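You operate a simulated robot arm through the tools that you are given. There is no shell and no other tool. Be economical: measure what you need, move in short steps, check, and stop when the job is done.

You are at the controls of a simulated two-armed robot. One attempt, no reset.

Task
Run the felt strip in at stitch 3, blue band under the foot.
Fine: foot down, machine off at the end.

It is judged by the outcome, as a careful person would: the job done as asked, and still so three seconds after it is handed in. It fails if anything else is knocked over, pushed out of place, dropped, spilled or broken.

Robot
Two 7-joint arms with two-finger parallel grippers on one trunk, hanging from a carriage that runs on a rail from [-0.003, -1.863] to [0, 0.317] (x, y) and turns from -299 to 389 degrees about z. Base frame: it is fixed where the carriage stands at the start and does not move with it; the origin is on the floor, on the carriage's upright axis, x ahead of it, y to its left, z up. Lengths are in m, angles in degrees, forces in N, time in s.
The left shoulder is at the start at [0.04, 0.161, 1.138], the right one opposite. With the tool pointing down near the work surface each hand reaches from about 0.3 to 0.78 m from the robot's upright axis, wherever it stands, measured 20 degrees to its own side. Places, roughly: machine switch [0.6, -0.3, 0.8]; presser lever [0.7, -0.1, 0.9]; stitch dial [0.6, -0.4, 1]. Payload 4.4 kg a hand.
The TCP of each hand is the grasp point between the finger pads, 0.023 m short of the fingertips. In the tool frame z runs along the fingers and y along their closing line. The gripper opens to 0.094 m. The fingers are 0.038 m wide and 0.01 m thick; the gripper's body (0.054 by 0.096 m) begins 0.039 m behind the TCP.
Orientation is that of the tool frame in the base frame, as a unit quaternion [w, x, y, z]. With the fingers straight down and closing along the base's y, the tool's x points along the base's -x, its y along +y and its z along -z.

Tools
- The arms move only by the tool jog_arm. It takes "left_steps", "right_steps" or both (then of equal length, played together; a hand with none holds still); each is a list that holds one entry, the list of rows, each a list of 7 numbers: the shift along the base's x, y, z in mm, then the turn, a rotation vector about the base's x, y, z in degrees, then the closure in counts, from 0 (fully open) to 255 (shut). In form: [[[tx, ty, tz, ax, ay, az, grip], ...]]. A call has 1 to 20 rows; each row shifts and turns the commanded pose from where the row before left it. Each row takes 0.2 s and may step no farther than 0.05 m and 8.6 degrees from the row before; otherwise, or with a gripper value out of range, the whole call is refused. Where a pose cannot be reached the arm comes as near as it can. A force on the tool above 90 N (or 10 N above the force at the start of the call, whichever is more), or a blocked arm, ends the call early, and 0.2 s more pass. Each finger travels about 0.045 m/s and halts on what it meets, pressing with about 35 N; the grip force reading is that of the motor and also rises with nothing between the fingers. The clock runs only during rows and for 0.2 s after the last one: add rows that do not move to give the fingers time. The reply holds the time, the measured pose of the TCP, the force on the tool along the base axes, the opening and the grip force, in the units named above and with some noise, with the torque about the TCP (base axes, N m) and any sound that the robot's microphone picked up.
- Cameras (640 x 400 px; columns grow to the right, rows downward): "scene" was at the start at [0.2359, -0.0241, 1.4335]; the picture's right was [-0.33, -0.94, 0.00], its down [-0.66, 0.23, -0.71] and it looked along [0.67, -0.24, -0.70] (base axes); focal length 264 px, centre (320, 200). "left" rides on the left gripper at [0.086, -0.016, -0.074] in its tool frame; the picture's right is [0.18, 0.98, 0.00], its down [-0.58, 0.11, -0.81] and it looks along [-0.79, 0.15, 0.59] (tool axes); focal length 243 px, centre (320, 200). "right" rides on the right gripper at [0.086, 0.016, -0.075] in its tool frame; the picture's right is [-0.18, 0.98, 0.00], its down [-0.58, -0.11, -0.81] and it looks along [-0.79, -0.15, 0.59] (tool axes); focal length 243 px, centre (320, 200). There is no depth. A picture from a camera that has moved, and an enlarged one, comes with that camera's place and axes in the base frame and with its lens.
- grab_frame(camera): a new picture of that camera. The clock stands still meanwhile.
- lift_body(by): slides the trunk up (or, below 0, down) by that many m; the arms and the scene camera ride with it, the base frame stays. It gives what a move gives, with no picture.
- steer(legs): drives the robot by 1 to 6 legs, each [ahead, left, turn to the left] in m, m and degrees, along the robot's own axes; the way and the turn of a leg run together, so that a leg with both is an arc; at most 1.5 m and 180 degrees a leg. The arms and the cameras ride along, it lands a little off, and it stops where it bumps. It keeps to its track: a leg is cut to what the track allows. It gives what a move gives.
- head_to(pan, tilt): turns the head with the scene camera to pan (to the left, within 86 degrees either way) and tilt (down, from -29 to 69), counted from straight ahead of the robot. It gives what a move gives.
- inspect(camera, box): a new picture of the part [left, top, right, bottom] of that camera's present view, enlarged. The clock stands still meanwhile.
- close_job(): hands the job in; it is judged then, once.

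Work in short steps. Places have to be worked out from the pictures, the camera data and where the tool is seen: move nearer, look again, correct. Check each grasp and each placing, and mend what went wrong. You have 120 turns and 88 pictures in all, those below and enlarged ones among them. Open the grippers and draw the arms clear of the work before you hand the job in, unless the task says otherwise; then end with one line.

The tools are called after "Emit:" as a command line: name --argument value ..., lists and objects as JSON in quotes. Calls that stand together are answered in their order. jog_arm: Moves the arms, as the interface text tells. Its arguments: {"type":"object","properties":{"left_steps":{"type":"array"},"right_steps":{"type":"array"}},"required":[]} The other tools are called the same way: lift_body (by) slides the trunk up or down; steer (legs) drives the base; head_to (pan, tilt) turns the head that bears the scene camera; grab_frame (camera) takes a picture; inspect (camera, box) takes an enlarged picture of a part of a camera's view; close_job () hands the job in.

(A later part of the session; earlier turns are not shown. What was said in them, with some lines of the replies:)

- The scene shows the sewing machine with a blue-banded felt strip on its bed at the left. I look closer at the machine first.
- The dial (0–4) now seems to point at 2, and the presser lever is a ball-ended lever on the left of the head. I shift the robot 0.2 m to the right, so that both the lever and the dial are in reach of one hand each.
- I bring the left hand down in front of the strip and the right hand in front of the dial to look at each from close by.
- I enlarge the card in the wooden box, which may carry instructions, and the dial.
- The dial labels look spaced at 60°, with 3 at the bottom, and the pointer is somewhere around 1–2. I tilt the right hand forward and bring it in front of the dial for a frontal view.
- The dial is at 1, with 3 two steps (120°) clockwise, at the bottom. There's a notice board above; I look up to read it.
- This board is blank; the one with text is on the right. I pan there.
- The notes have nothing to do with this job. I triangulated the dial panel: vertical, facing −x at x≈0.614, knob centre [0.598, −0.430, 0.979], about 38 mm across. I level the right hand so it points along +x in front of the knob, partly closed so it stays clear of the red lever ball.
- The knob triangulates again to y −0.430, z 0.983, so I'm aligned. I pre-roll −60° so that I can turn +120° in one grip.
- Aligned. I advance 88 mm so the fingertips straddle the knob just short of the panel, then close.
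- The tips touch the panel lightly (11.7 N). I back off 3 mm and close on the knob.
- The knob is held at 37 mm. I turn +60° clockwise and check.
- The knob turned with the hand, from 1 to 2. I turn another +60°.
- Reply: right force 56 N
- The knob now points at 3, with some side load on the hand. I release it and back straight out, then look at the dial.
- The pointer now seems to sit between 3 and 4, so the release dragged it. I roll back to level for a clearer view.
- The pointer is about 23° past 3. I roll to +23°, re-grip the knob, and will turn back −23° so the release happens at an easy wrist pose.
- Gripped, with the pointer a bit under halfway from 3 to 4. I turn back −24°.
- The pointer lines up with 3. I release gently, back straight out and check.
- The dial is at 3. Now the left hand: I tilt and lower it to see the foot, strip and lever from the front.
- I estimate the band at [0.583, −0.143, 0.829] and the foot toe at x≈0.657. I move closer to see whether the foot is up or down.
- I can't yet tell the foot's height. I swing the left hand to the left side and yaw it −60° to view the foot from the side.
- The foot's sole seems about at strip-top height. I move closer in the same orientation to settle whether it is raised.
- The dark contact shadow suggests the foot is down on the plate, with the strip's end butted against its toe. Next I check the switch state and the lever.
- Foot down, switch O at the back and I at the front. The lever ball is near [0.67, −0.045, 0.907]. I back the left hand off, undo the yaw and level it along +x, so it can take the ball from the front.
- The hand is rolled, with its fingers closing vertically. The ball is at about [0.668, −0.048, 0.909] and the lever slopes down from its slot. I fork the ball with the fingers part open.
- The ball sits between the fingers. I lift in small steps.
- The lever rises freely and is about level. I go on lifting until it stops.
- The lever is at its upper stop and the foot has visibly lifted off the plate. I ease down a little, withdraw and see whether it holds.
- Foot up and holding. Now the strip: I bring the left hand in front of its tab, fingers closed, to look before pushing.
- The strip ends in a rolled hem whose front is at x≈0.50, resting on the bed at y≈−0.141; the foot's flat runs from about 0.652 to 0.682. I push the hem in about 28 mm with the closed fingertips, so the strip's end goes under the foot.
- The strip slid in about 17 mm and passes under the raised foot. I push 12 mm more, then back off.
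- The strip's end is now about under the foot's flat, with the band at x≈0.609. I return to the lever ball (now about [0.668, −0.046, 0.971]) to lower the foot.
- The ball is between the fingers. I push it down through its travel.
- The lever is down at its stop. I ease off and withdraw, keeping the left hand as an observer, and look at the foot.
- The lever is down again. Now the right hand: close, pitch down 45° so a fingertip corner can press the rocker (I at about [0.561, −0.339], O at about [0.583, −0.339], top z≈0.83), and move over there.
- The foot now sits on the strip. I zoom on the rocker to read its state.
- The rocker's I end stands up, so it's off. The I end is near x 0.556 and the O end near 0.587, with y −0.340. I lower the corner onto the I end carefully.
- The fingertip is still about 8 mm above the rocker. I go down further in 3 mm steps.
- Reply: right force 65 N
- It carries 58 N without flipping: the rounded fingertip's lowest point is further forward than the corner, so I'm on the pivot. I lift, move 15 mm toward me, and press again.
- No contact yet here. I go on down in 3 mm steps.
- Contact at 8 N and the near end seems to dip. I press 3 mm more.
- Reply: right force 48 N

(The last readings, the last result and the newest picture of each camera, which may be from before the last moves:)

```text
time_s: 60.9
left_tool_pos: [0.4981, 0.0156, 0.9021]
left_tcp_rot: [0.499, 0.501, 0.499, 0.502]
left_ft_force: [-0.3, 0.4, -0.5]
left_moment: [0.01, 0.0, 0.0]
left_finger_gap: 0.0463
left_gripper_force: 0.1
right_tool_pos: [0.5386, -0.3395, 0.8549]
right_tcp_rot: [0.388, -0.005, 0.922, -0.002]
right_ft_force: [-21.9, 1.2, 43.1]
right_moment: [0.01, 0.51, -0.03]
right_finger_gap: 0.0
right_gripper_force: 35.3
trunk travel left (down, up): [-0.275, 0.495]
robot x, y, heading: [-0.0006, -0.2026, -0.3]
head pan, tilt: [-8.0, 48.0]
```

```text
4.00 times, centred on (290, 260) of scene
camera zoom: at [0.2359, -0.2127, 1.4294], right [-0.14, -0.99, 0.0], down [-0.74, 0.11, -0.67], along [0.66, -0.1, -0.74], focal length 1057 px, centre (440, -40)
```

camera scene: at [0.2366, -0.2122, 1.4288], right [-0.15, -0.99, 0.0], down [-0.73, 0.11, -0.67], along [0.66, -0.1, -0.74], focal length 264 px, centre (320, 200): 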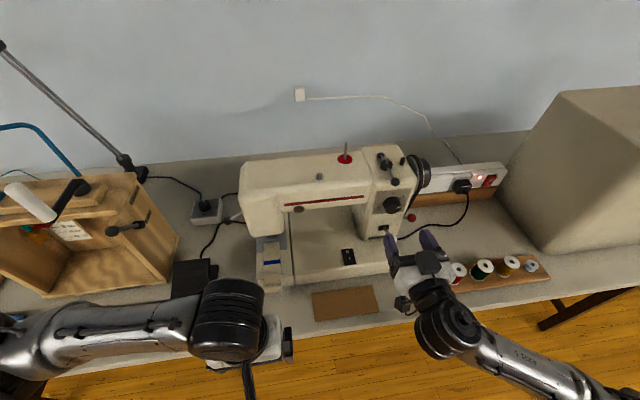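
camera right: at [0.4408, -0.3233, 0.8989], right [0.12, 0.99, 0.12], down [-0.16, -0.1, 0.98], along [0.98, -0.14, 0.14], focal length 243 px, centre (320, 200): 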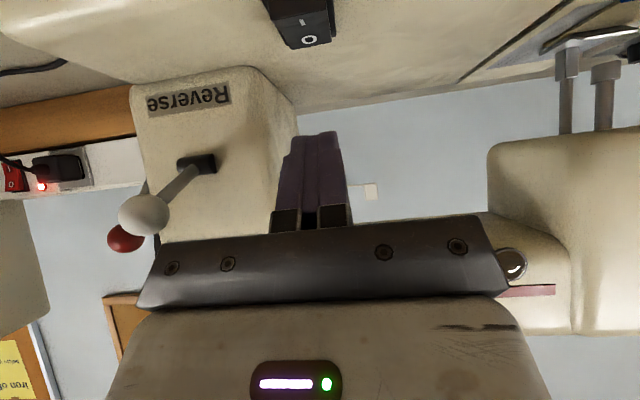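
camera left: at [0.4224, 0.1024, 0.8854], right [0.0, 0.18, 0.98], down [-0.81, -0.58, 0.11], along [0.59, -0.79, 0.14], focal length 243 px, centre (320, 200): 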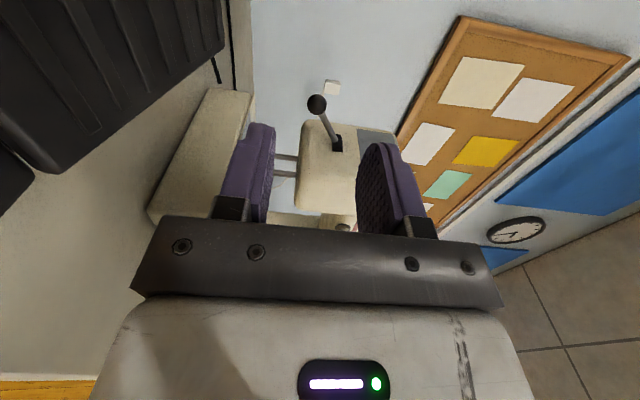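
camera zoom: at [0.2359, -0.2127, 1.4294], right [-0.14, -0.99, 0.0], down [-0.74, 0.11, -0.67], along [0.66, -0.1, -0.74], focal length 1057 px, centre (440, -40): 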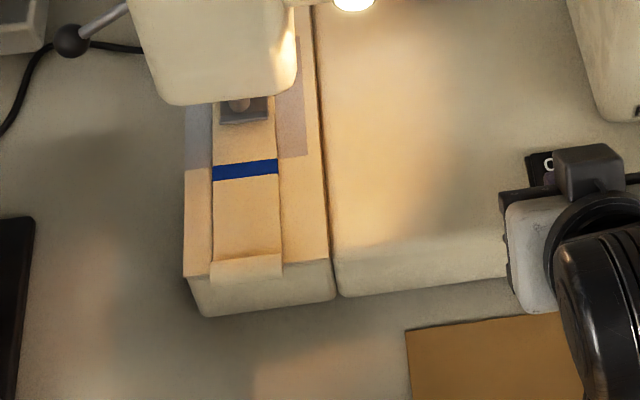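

The lamp came on, so the machine is on, but the strip hasn't moved; it evidently needs the foot pedal. I lift the right hand to hover over the O end and turn the left hand tool-down near the pedal to look at it.

Emit:
jog_arm --right_steps '[[[0, 0, 15, 0, 0, 0, 255], [0, 0, 15, 0, 0, 0, 255], [15, 0, 0, 0, 0, 0, 255], [16, 0, 0, 0, 0, 0, 255], [0, 0, 0, 0, 0, 0, 255], [0, 0, 0, 0, 0, 0, 255], [0, 0, 0, 0, 0, 0, 255], [0, 0, 0, 0, 0, 0, 255], [0, 0, 0, 0, 0, 0, 255], [0, 0, 0, 0, 0, 0, 255], [0, 0, 0, 0, 0, 0, 255], [0, 0, 0, 0, 0, 0, 255]]]' --left_steps '[[[-8, 5, 5, -7.5, 0, 0, 130], [-8, 5, 5, -7.5, 0, 0, 130], [-8, 5, 5, -7.5, 0, 0, 160], [-8, 5, 5, -7.5, 0, 0, 255], [-8, 5, 5, -7.5, 0, 0, 255], [0, 5, 5, -7.5, 0, 0, 255], [0, 5, 5, -7.5, 0, 0, 255], [0, 5, 5, -7.5, 0, 0, 255], [0, 5, 5, -7.5, 0, 0, 255], [0, 5, 5, -7.5, 0, 0, 255], [0, 5, 5, -7.5, 0, 0, 255], [0, 0, 5, -7.5, 0, 0, 255]]]'

Emit:
jog_arm --left_steps '[[[5, 0, 0, 0, 7.5, 0, 255], [5, 0, 0, 0, 7.5, 0, 255], [5, 0, 0, 0, 7.5, 0, 255], [5, 0, 0, 0, 7.5, 0, 255], [5, 0, 0, 0, 7.5, 0, 255], [5, 0, 0, 0, 7.5, 0, 255], [5, 0, 0, 0, 7.5, 0, 255], [5, 0, 0, 0, 7.5, 0, 255], [5, 0, 0, 0, 7.5, 0, 255], [5, 0, 0, 0, 7.5, 0, 255], [5, 0, 0, 0, 7.5, 0, 255], [5, 0, 0, 0, 7.5, 0, 255]]]'

Emit:
grab_frame --camera "left"

Emit:
grab_frame --camera "scene"

```text
time_s: 63.5
left_tool_pos: [0.4589, 0.0701, 0.9672]
left_tcp_rot: [0.707, 0.002, 0.707, 0.001]
left_ft_force: [0.3, -0.9, 0.1]
left_moment: [-0.03, 0.0, 0.05]
left_finger_gap: 0.0
left_gripper_force: 34.5
right_tool_pos: [0.5708, -0.3384, 0.879]
right_tcp_rot: [0.382, -0.007, 0.924, -0.001]
right_ft_force: [0.5, 0.3, 0.5]
right_moment: [-0.01, 0.0, 0.01]
right_finger_gap: 0.0
right_gripper_force: 35.2
trunk travel left (down, up): [-0.275, 0.495]
robot x, y, heading: [-0.0002, -0.2056, -0.2]
head pan, tilt: [-8.0, 48.0]
```

```text
time_s: 66.1
left_tool_pos: [0.5178, 0.0716, 0.9677]
left_tcp_rot: [0.0, 0.002, 1.0, 0.0]
left_ft_force: [0.5, 0.3, 1.0]
left_moment: [0.01, 0.02, 0.0]
left_finger_gap: 0.0
left_gripper_force: 35.1
right_tool_pos: [0.5712, -0.3379, 0.8803]
right_tcp_rot: [0.382, -0.006, 0.924, -0.003]
right_ft_force: [0.3, -0.4, 1.0]
right_moment: [-0.04, -0.01, 0.02]
right_finger_gap: 0.0
right_gripper_force: 35.1
trunk travel left (down, up): [-0.275, 0.495]
robot x, y, heading: [-0.0034, -0.2016, -0.4]
head pan, tilt: [-8.0, 48.0]
```

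```text
22 pictures are left
camera left: at [0.4322, 0.0537, 1.0407], right [-0.18, 0.98, 0.0], down [0.58, 0.11, 0.81], along [0.79, 0.15, -0.59], focal length 243 px, centre (320, 200)
```

left: 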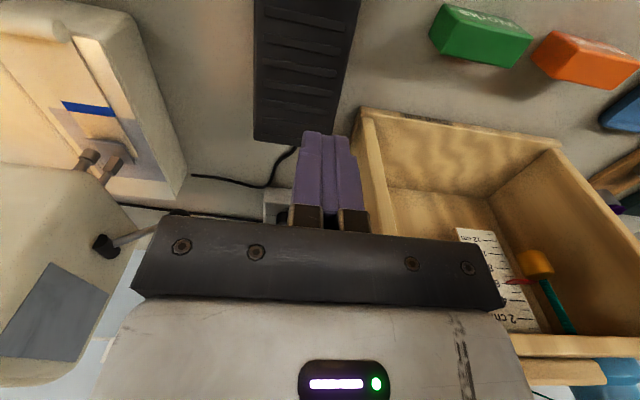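

```text
21 pictures are left
camera scene: at [0.237, -0.212, 1.4288], right [-0.14, -0.99, 0.0], down [-0.73, 0.11, -0.67], along [0.66, -0.1, -0.74], focal length 264 px, centre (320, 200)
```

scene: 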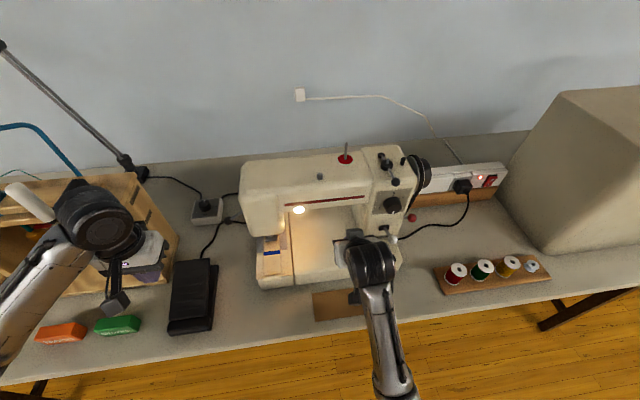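

The pedal's top is near z≈0.80, spanning x 0.46–0.62 at y≈0.055. I move the closed left fingertips over its far part and come down close to it.

Emit:
jog_arm --left_steps '[[[12, -4, -20, 0, 0, 0, 255], [14, -4, -25, 0, 0, 0, 255], [14, -4, -25, 0, 0, 0, 255], [14, -4, -25, 0, 0, 0, 255], [13, 0, -20, 0, 0, 0, 255]]]'

Emit:
inspect --camera "left" --box '[200, 20, 440, 220]'

```text
time_s: 67.3
left_tool_pos: [0.5827, 0.0536, 0.8514]
left_tcp_rot: [0.0, 0.003, 1.0, 0.0]
left_ft_force: [-1.3, -0.7, 2.2]
left_moment: [-0.04, -0.06, -0.01]
left_finger_gap: 0.0001
left_gripper_force: 35.0
right_tool_pos: [0.5709, -0.3387, 0.8796]
right_tcp_rot: [0.382, -0.007, 0.924, -0.002]
right_ft_force: [-0.7, 0.4, -0.1]
right_moment: [0.05, 0.03, -0.04]
right_finger_gap: 0.0
right_gripper_force: 35.1
trunk travel left (down, up): [-0.275, 0.495]
robot x, y, heading: [0.0013, -0.2065, -0.2]
head pan, tilt: [-8.0, 48.0]
```

```text
2.00 times, centred on (320, 120) of left
camera zoom: at [0.4971, 0.0371, 0.9254], right [-0.18, 0.98, 0.0], down [0.58, 0.11, 0.81], along [0.79, 0.14, -0.59], focal length 485 px, centre (320, 360)
```

zoom: 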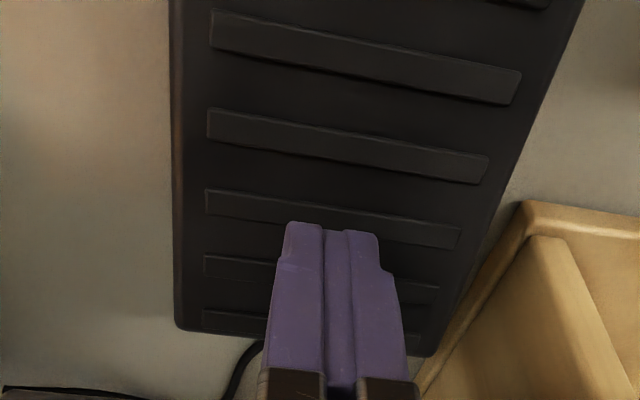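

The fingertips are near or just touching the pedal. I press 3 mm steps and watch the force and sound.

Emit:
jog_arm --left_steps '[[[0, 0, -3, 0, 0, 0, 255], [0, 0, -3, 0, 0, 0, 255]]]'

```text
time_s: 67.9
left_tool_pos: [0.5833, 0.0541, 0.8442]
left_tcp_rot: [0.001, 0.003, 1.0, 0.0]
left_ft_force: [1.2, -1.9, 3.3]
left_moment: [-0.04, -0.08, -0.05]
left_finger_gap: 0.0
left_gripper_force: 35.0
right_tool_pos: [0.5703, -0.3378, 0.8799]
right_tcp_rot: [0.382, -0.006, 0.924, -0.002]
right_ft_force: [0.4, 0.0, -0.4]
right_moment: [0.04, -0.01, -0.03]
right_finger_gap: 0.0
right_gripper_force: 34.9
trunk travel left (down, up): [-0.275, 0.495]
robot x, y, heading: [0.0004, -0.2028, -0.3]
head pan, tilt: [-8.0, 48.0]
```

The pedal yields with a spring force (3 N) and no sound yet. I press two more steps.

Emit:
jog_arm --left_steps '[[[0, 0, -3, 0, 0, 0, 255], [0, 0, -2, 0, 0, 0, 255]]]'

Emit:
inspect --camera "scene" --box '[240, 210, 340, 310]'

```text
time_s: 68.5
left_tool_pos: [0.5859, 0.0525, 0.8405]
left_tcp_rot: [0.0, 0.002, 1.0, -0.001]
left_ft_force: [0.7, -2.4, 3.7]
left_moment: [-0.04, -0.04, -0.08]
left_finger_gap: 0.0001
left_gripper_force: 35.4
right_tool_pos: [0.5712, -0.3371, 0.8787]
right_tcp_rot: [0.382, -0.006, 0.924, -0.002]
right_ft_force: [0.1, 0.0, 0.5]
right_moment: [0.05, -0.01, 0.01]
right_finger_gap: 0.0002
right_gripper_force: 35.1
trunk travel left (down, up): [-0.275, 0.495]
robot x, y, heading: [-0.0004, -0.202, -0.4]
head pan, tilt: [-8.0, 48.0]
```

```text
4.00 times, centred on (290, 260) of scene
camera zoom: at [0.2369, -0.2124, 1.4288], right [-0.14, -0.99, 0.0], down [-0.74, 0.11, -0.67], along [0.66, -0.1, -0.74], focal length 1057 px, centre (440, -40)
```

zoom: 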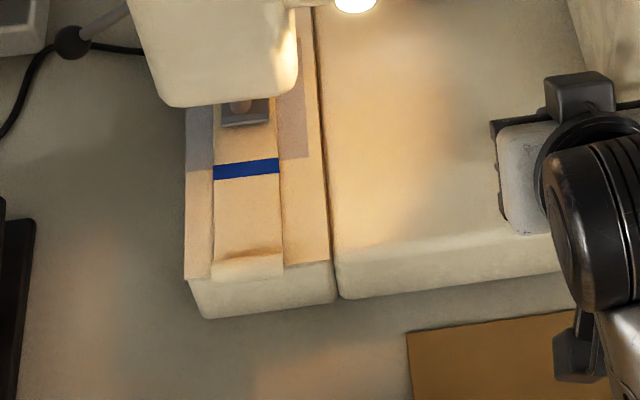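

Almost no motion of the strip so far. I press further.

Emit:
jog_arm --left_steps '[[[0, 0, -3, 0, 0, 0, 255], [0, 0, -3, 0, 0, 0, 255]]]'

Emit:
inspect --camera "scene" --box '[240, 210, 340, 310]'

```text
time_s: 69.1
left_tool_pos: [0.5859, 0.0546, 0.8339]
left_tcp_rot: [0.001, 0.003, 1.0, 0.001]
left_ft_force: [2.1, -1.7, 4.8]
left_moment: [-0.01, -0.13, -0.02]
left_finger_gap: 0.0002
left_gripper_force: 35.3
right_tool_pos: [0.5729, -0.3384, 0.8796]
right_tcp_rot: [0.383, -0.005, 0.924, -0.003]
right_ft_force: [-0.2, -0.2, -0.2]
right_moment: [0.0, 0.01, -0.02]
right_finger_gap: 0.0
right_gripper_force: 34.9
trunk travel left (down, up): [-0.275, 0.495]
robot x, y, heading: [0.0024, -0.2001, -0.3]
head pan, tilt: [-8.0, 48.0]
heard: click
```

```text
4.00 times, centred on (290, 260) of scene
camera zoom: at [0.2372, -0.2123, 1.4289], right [-0.14, -0.99, 0.0], down [-0.73, 0.11, -0.67], along [0.66, -0.1, -0.74], focal length 1057 px, centre (440, -40)
```

zoom: 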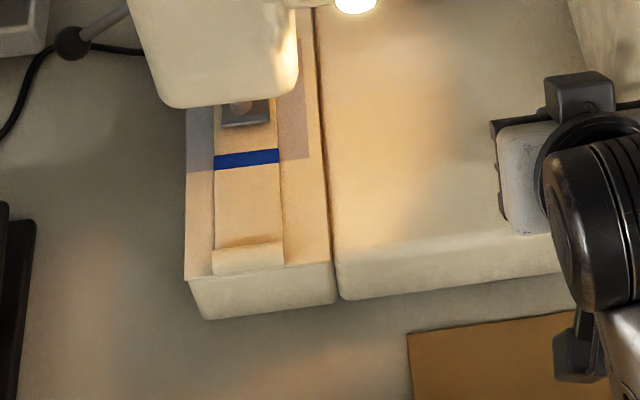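

The click and the strip's advance (about 6 mm) show it feeds. The band is at x≈0.618 and the foot's centre about 0.664, so ~46 mm to go. I hold the pedal a short while to gauge the speed.

Emit:
jog_arm --left_steps '[[[0, 0, 0, 0, 0, 0, 255], [0, 0, 0, 0, 0, 0, 255]]]'

Emit:
inspect --camera "scene" --box '[240, 210, 340, 310]'

```text
time_s: 69.7
left_tool_pos: [0.5851, 0.0554, 0.8343]
left_tcp_rot: [0.0, 0.003, 1.0, 0.0]
left_ft_force: [2.2, -2.3, 4.6]
left_moment: [-0.05, -0.13, -0.02]
left_finger_gap: 0.0
left_gripper_force: 35.5
right_tool_pos: [0.5722, -0.3385, 0.8797]
right_tcp_rot: [0.383, -0.005, 0.924, -0.003]
right_ft_force: [0.1, -0.2, 0.3]
right_moment: [0.0, 0.01, 0.0]
right_finger_gap: 0.0001
right_gripper_force: 35.4
trunk travel left (down, up): [-0.275, 0.495]
robot x, y, heading: [0.0021, -0.2037, -0.2]
head pan, tilt: [-8.0, 48.0]
```

```text
4.00 times, centred on (290, 260) of scene
camera zoom: at [0.2372, -0.2122, 1.4289], right [-0.14, -0.99, 0.0], down [-0.73, 0.11, -0.67], along [0.66, -0.1, -0.74], focal length 1057 px, centre (440, -40)
```

zoom: 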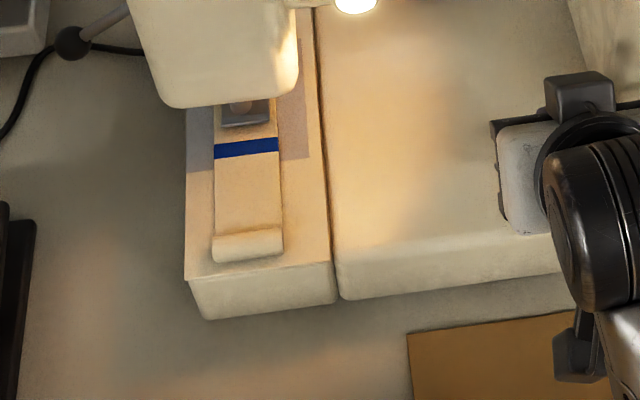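

Feed is about 13–15 mm/s and the band is at x≈0.627. I hold for 1.6 s more, then check.

Emit:
jog_arm --left_steps '[[[0, 0, 0, 0, 0, 0, 255], [0, 0, 0, 0, 0, 0, 255], [0, 0, 0, 0, 0, 0, 255], [0, 0, 0, 0, 0, 0, 255], [0, 0, 0, 0, 0, 0, 255], [0, 0, 0, 0, 0, 0, 255], [0, 0, 0, 0, 0, 0, 255]]]'

Emit:
inspect --camera "scene" --box '[240, 210, 340, 310]'

```text
time_s: 71.3
left_tool_pos: [0.5858, 0.0539, 0.8355]
left_tcp_rot: [0.0, 0.003, 1.0, 0.001]
left_ft_force: [2.0, -2.6, 6.0]
left_moment: [-0.01, -0.14, -0.03]
left_finger_gap: 0.0
left_gripper_force: 34.9
right_tool_pos: [0.5718, -0.3379, 0.8804]
right_tcp_rot: [0.383, -0.005, 0.924, -0.003]
right_ft_force: [-0.1, 0.0, -0.4]
right_moment: [0.03, -0.02, 0.02]
right_finger_gap: 0.0001
right_gripper_force: 35.4
trunk travel left (down, up): [-0.275, 0.495]
robot x, y, heading: [0.0012, -0.2035, -0.1]
head pan, tilt: [-8.0, 48.0]
```

```text
4.00 times, centred on (290, 260) of scene
camera zoom: at [0.2371, -0.2123, 1.4289], right [-0.14, -0.99, 0.0], down [-0.73, 0.11, -0.67], along [0.66, -0.1, -0.74], focal length 1057 px, centre (440, -40)
```

zoom: 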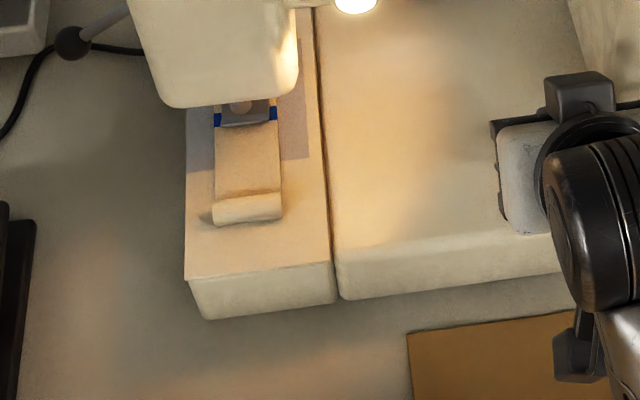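

The band is at x≈0.651, just entering under the foot, at 15 mm/s. I hold 0.7 s more, then lift off the pedal in the same call.

Emit:
jog_arm --left_steps '[[[0, 0, 0, 0, 0, 0, 255], [0, 0, 0, 0, 0, 0, 255], [0, 0, 0, 0, 0, 0, 255], [0, 0, 20, 0, 0, 0, 255], [0, 0, 30, 0, 0, 0, 255]]]'

Emit:
inspect --camera "scene" --box '[240, 210, 340, 310]'

```text
time_s: 72.5
left_tool_pos: [0.5849, 0.054, 0.8845]
left_tcp_rot: [0.0, 0.003, 1.0, 0.0]
left_ft_force: [0.1, -0.9, 0.8]
left_moment: [-0.01, 0.01, -0.02]
left_finger_gap: 0.0
left_gripper_force: 34.7
right_tool_pos: [0.5712, -0.3378, 0.8802]
right_tcp_rot: [0.382, -0.005, 0.924, -0.003]
right_ft_force: [-0.3, 0.2, -0.7]
right_moment: [0.03, 0.01, 0.01]
right_finger_gap: 0.0
right_gripper_force: 35.5
trunk travel left (down, up): [-0.275, 0.495]
robot x, y, heading: [-0.001, -0.2026, -0.1]
head pan, tilt: [-8.0, 48.0]
```

```text
4.00 times, centred on (290, 260) of scene
camera zoom: at [0.2371, -0.2121, 1.4288], right [-0.14, -0.99, 0.0], down [-0.73, 0.11, -0.67], along [0.66, -0.1, -0.74], focal length 1057 px, centre (440, -40)
```

zoom: 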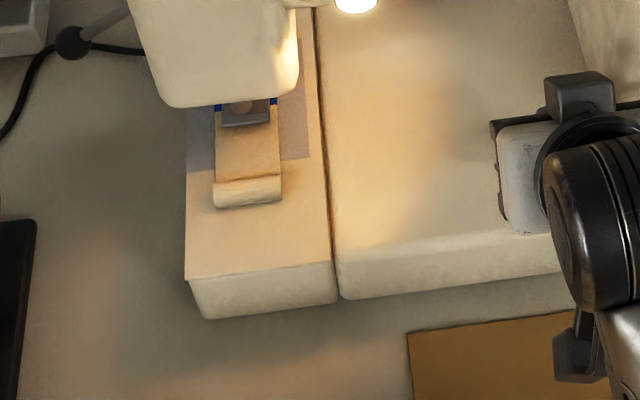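

The strip moved another ~13 mm, which puts the band at about x 0.664, centred under the foot. Now I press the O end with the right hand in small steps.

Emit:
jog_arm --right_steps '[[[2, 0, -8, 0, 0, 0, 255], [0, 0, -5, 0, 0, 0, 255], [0, 0, -4, 0, 0, 0, 255], [0, 0, -3, 0, 0, 0, 255], [0, 0, -3, 0, 0, 0, 255]]]'

Emit:
inspect --camera "scene" --box '[240, 180, 390, 310]'

```text
time_s: 73.7
left_tool_pos: [0.5853, 0.0522, 0.8855]
left_tcp_rot: [-0.001, 0.003, 1.0, 0.0]
left_ft_force: [0.8, -0.5, 0.6]
left_moment: [0.02, 0.01, -0.04]
left_finger_gap: 0.0
left_gripper_force: 34.8
right_tool_pos: [0.5751, -0.3388, 0.8624]
right_tcp_rot: [0.387, -0.006, 0.922, -0.002]
right_ft_force: [-8.8, -0.3, 30.7]
right_moment: [0.08, 0.17, 0.03]
right_finger_gap: 0.0
right_gripper_force: 34.9
trunk travel left (down, up): [-0.275, 0.495]
robot x, y, heading: [0.0033, -0.1998, -0.4]
head pan, tilt: [-8.0, 48.0]
```

```text
3.08 times, centred on (315, 245) of scene
camera zoom: at [0.237, -0.2126, 1.4294], right [-0.14, -0.99, 0.0], down [-0.73, 0.11, -0.67], along [0.66, -0.1, -0.74], focal length 813 px, centre (335, 62)
```

zoom: 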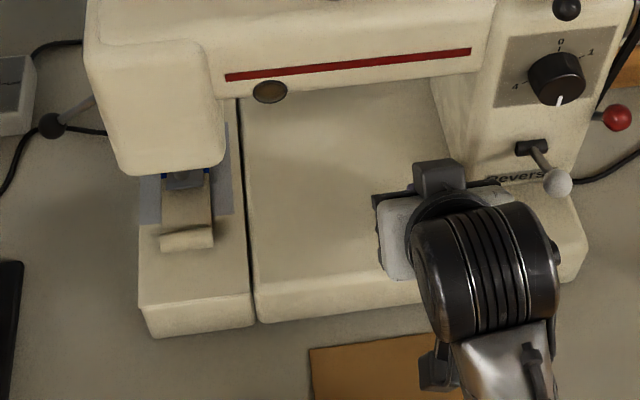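

The lamp is out and the dial still reads 3. I lift and withdraw the right hand, and bring the left hand round for a side view of the foot and band.

Emit:
jog_arm --right_steps '[[[0, 0, 15, 0, 0, 0, 255], [0, 0, 30, 0, 0, 0, 200], [-20, 0, 30, 0, 0, 0, 150], [-30, 0, 20, 0, 0, 0, 100], [-40, 0, 10, 0, 0, 0, 50], [-40, -10, 0, 0, 0, 0, 0], [-20, -10, 0, 0, 0, 0, 0], [0, 0, 0, 0, 0, 0, 0], [0, 0, 0, 0, 0, 0, 0], [0, 0, 0, 0, 0, 0, 0], [0, 0, 0, 0, 0, 0, 0], [0, 0, 0, 0, 0, 0, 0], [0, 0, 0, 0, 0, 0, 0], [0, 0, 0, 0, 0, 0, 0]]]' --left_steps '[[[0, 0, 25, 0, 0, 0, 255], [-25, 0, 25, 0, 0, 0, 200], [-30, 0, 0, 0, -7.5, 0, 150], [-30, 0, 0, 0, -7.5, 0, 100], [0, 0, 0, 0, -7.5, 0, 50], [0, -5, 0, 0, -7.5, 0, 0], [0, -5, 0, 0, 0, -7.5, 0], [0, -5, 0, 0, 0, -7.5, 0], [0, -5, -10, 0, 0, -7.5, 0], [0, -5, -10, 0, 0, -7.5, 0], [0, -5, -10, 0, 0, -7.5, 0], [0, -5, -10, 0, 0, -7.5, 0], [0, -5, -10, 0, 0, -7.5, 0], [0, -5, -5, 0, 0, -7.5, 0]]]'

Emit:
inspect --camera "left" --box '[270, 110, 420, 230]'

Emit:
grab_frame --camera "scene"

```text
time_s: 76.7
left_tool_pos: [0.5002, 0.0072, 0.8791]
left_tcp_rot: [0.224, 0.486, 0.835, -0.128]
left_ft_force: [-0.6, -0.5, -0.6]
left_moment: [-0.01, 0.04, -0.01]
left_finger_gap: 0.094
left_gripper_force: 0.0
right_tool_pos: [0.4238, -0.3598, 0.9619]
right_tcp_rot: [0.383, -0.006, 0.924, -0.002]
right_ft_force: [1.2, 0.5, 0.1]
right_moment: [-0.03, -0.02, -0.02]
right_finger_gap: 0.094
right_gripper_force: 0.0
trunk travel left (down, up): [-0.275, 0.495]
robot x, y, heading: [-0.0006, -0.2043, -0.5]
head pan, tilt: [-8.0, 48.0]
```

```text
3.33 times, centred on (345, 170) of left
camera zoom: at [0.4311, 0.0971, 0.8995], right [0.78, 0.62, -0.09], down [0.14, -0.03, 0.99], along [0.61, -0.78, -0.12], focal length 809 px, centre (237, 300)
```

zoom: 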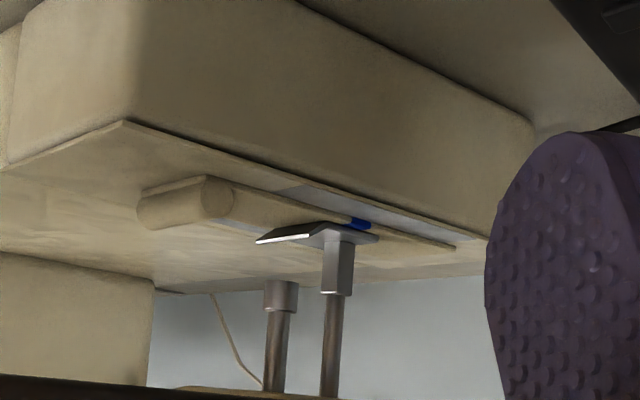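

```text
12 pictures are left
camera scene: at [0.2368, -0.2122, 1.4288], right [-0.14, -0.99, 0.0], down [-0.74, 0.11, -0.67], along [0.66, -0.1, -0.74], focal length 264 px, centre (320, 200)
```

scene: 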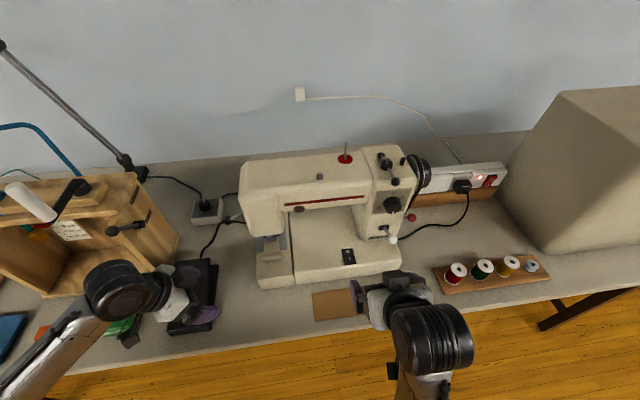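

The band is squarely under the sole of the lowered foot (x≈0.66, sole 0.646–0.680), the lamp is off and the dial is at 3. I draw both arms clear and take a last look.

Emit:
jog_arm --left_steps '[[[-10, 10, 20, 0, 0, 0, 0], [-20, 10, 30, 0, 0, 0, 0], [-30, 10, 30, 0, 0, 0, 0], [-30, 0, 30, 0, 0, 0, 0]]]' --right_steps '[[[-10, -10, 20, 0, 0, 0, 0], [-10, -10, 20, 0, 0, 0, 0], [-10, -10, 20, 0, 0, 0, 0], [0, -10, 20, 0, 0, 0, 0]]]'

Emit:
inspect --camera "scene" --box '[220, 140, 440, 300]'

```text
time_s: 77.4
left_tool_pos: [0.4674, 0.0324, 0.9339]
left_tcp_rot: [0.224, 0.486, 0.834, -0.13]
left_ft_force: [0.6, 0.0, -0.8]
left_moment: [-0.02, 0.03, 0.0]
left_finger_gap: 0.0939
left_gripper_force: 0.1
right_tool_pos: [0.4269, -0.4237, 0.9882]
right_tcp_rot: [0.379, -0.012, 0.921, -0.095]
right_ft_force: [0.8, 0.2, 0.2]
right_moment: [-0.03, 0.02, 0.02]
right_finger_gap: 0.0939
right_gripper_force: 0.0
right hand out of reach, approached as far as the arm can: row 1, 2, 3
trunk travel left (down, up): [-0.275, 0.495]
robot x, y, heading: [-0.0006, -0.1994, -0.2]
head pan, tilt: [-8.0, 48.0]
stopped in row 3 (right hand): the arm was blocked; the commanded pose is now the measured one
```

```text
2.50 times, centred on (330, 220) of scene
camera zoom: at [0.2366, -0.212, 1.4287], right [-0.14, -0.99, 0.0], down [-0.74, 0.11, -0.67], along [0.66, -0.1, -0.74], focal length 661 px, centre (295, 150)
```

zoom: 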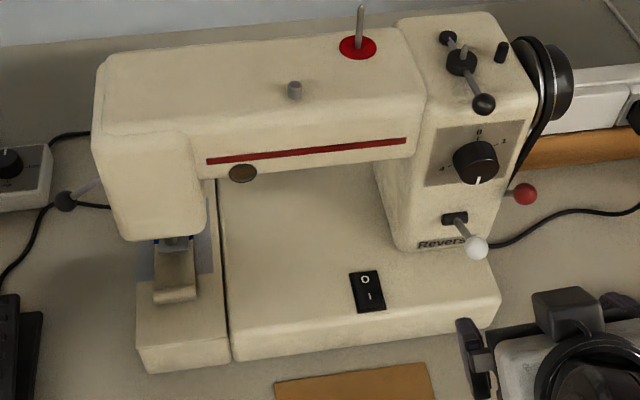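

Both hands are open and clear of the work (the right arm only reached the end of its own travel). The dial is at 3, the foot down on the band, and the lamp off. I hand in the job.

Emit:
close_job

```text
The job is handed in.
```

The felt strip was run in at stitch 3; the blue band is under the lowered foot, and the machine is switched off.
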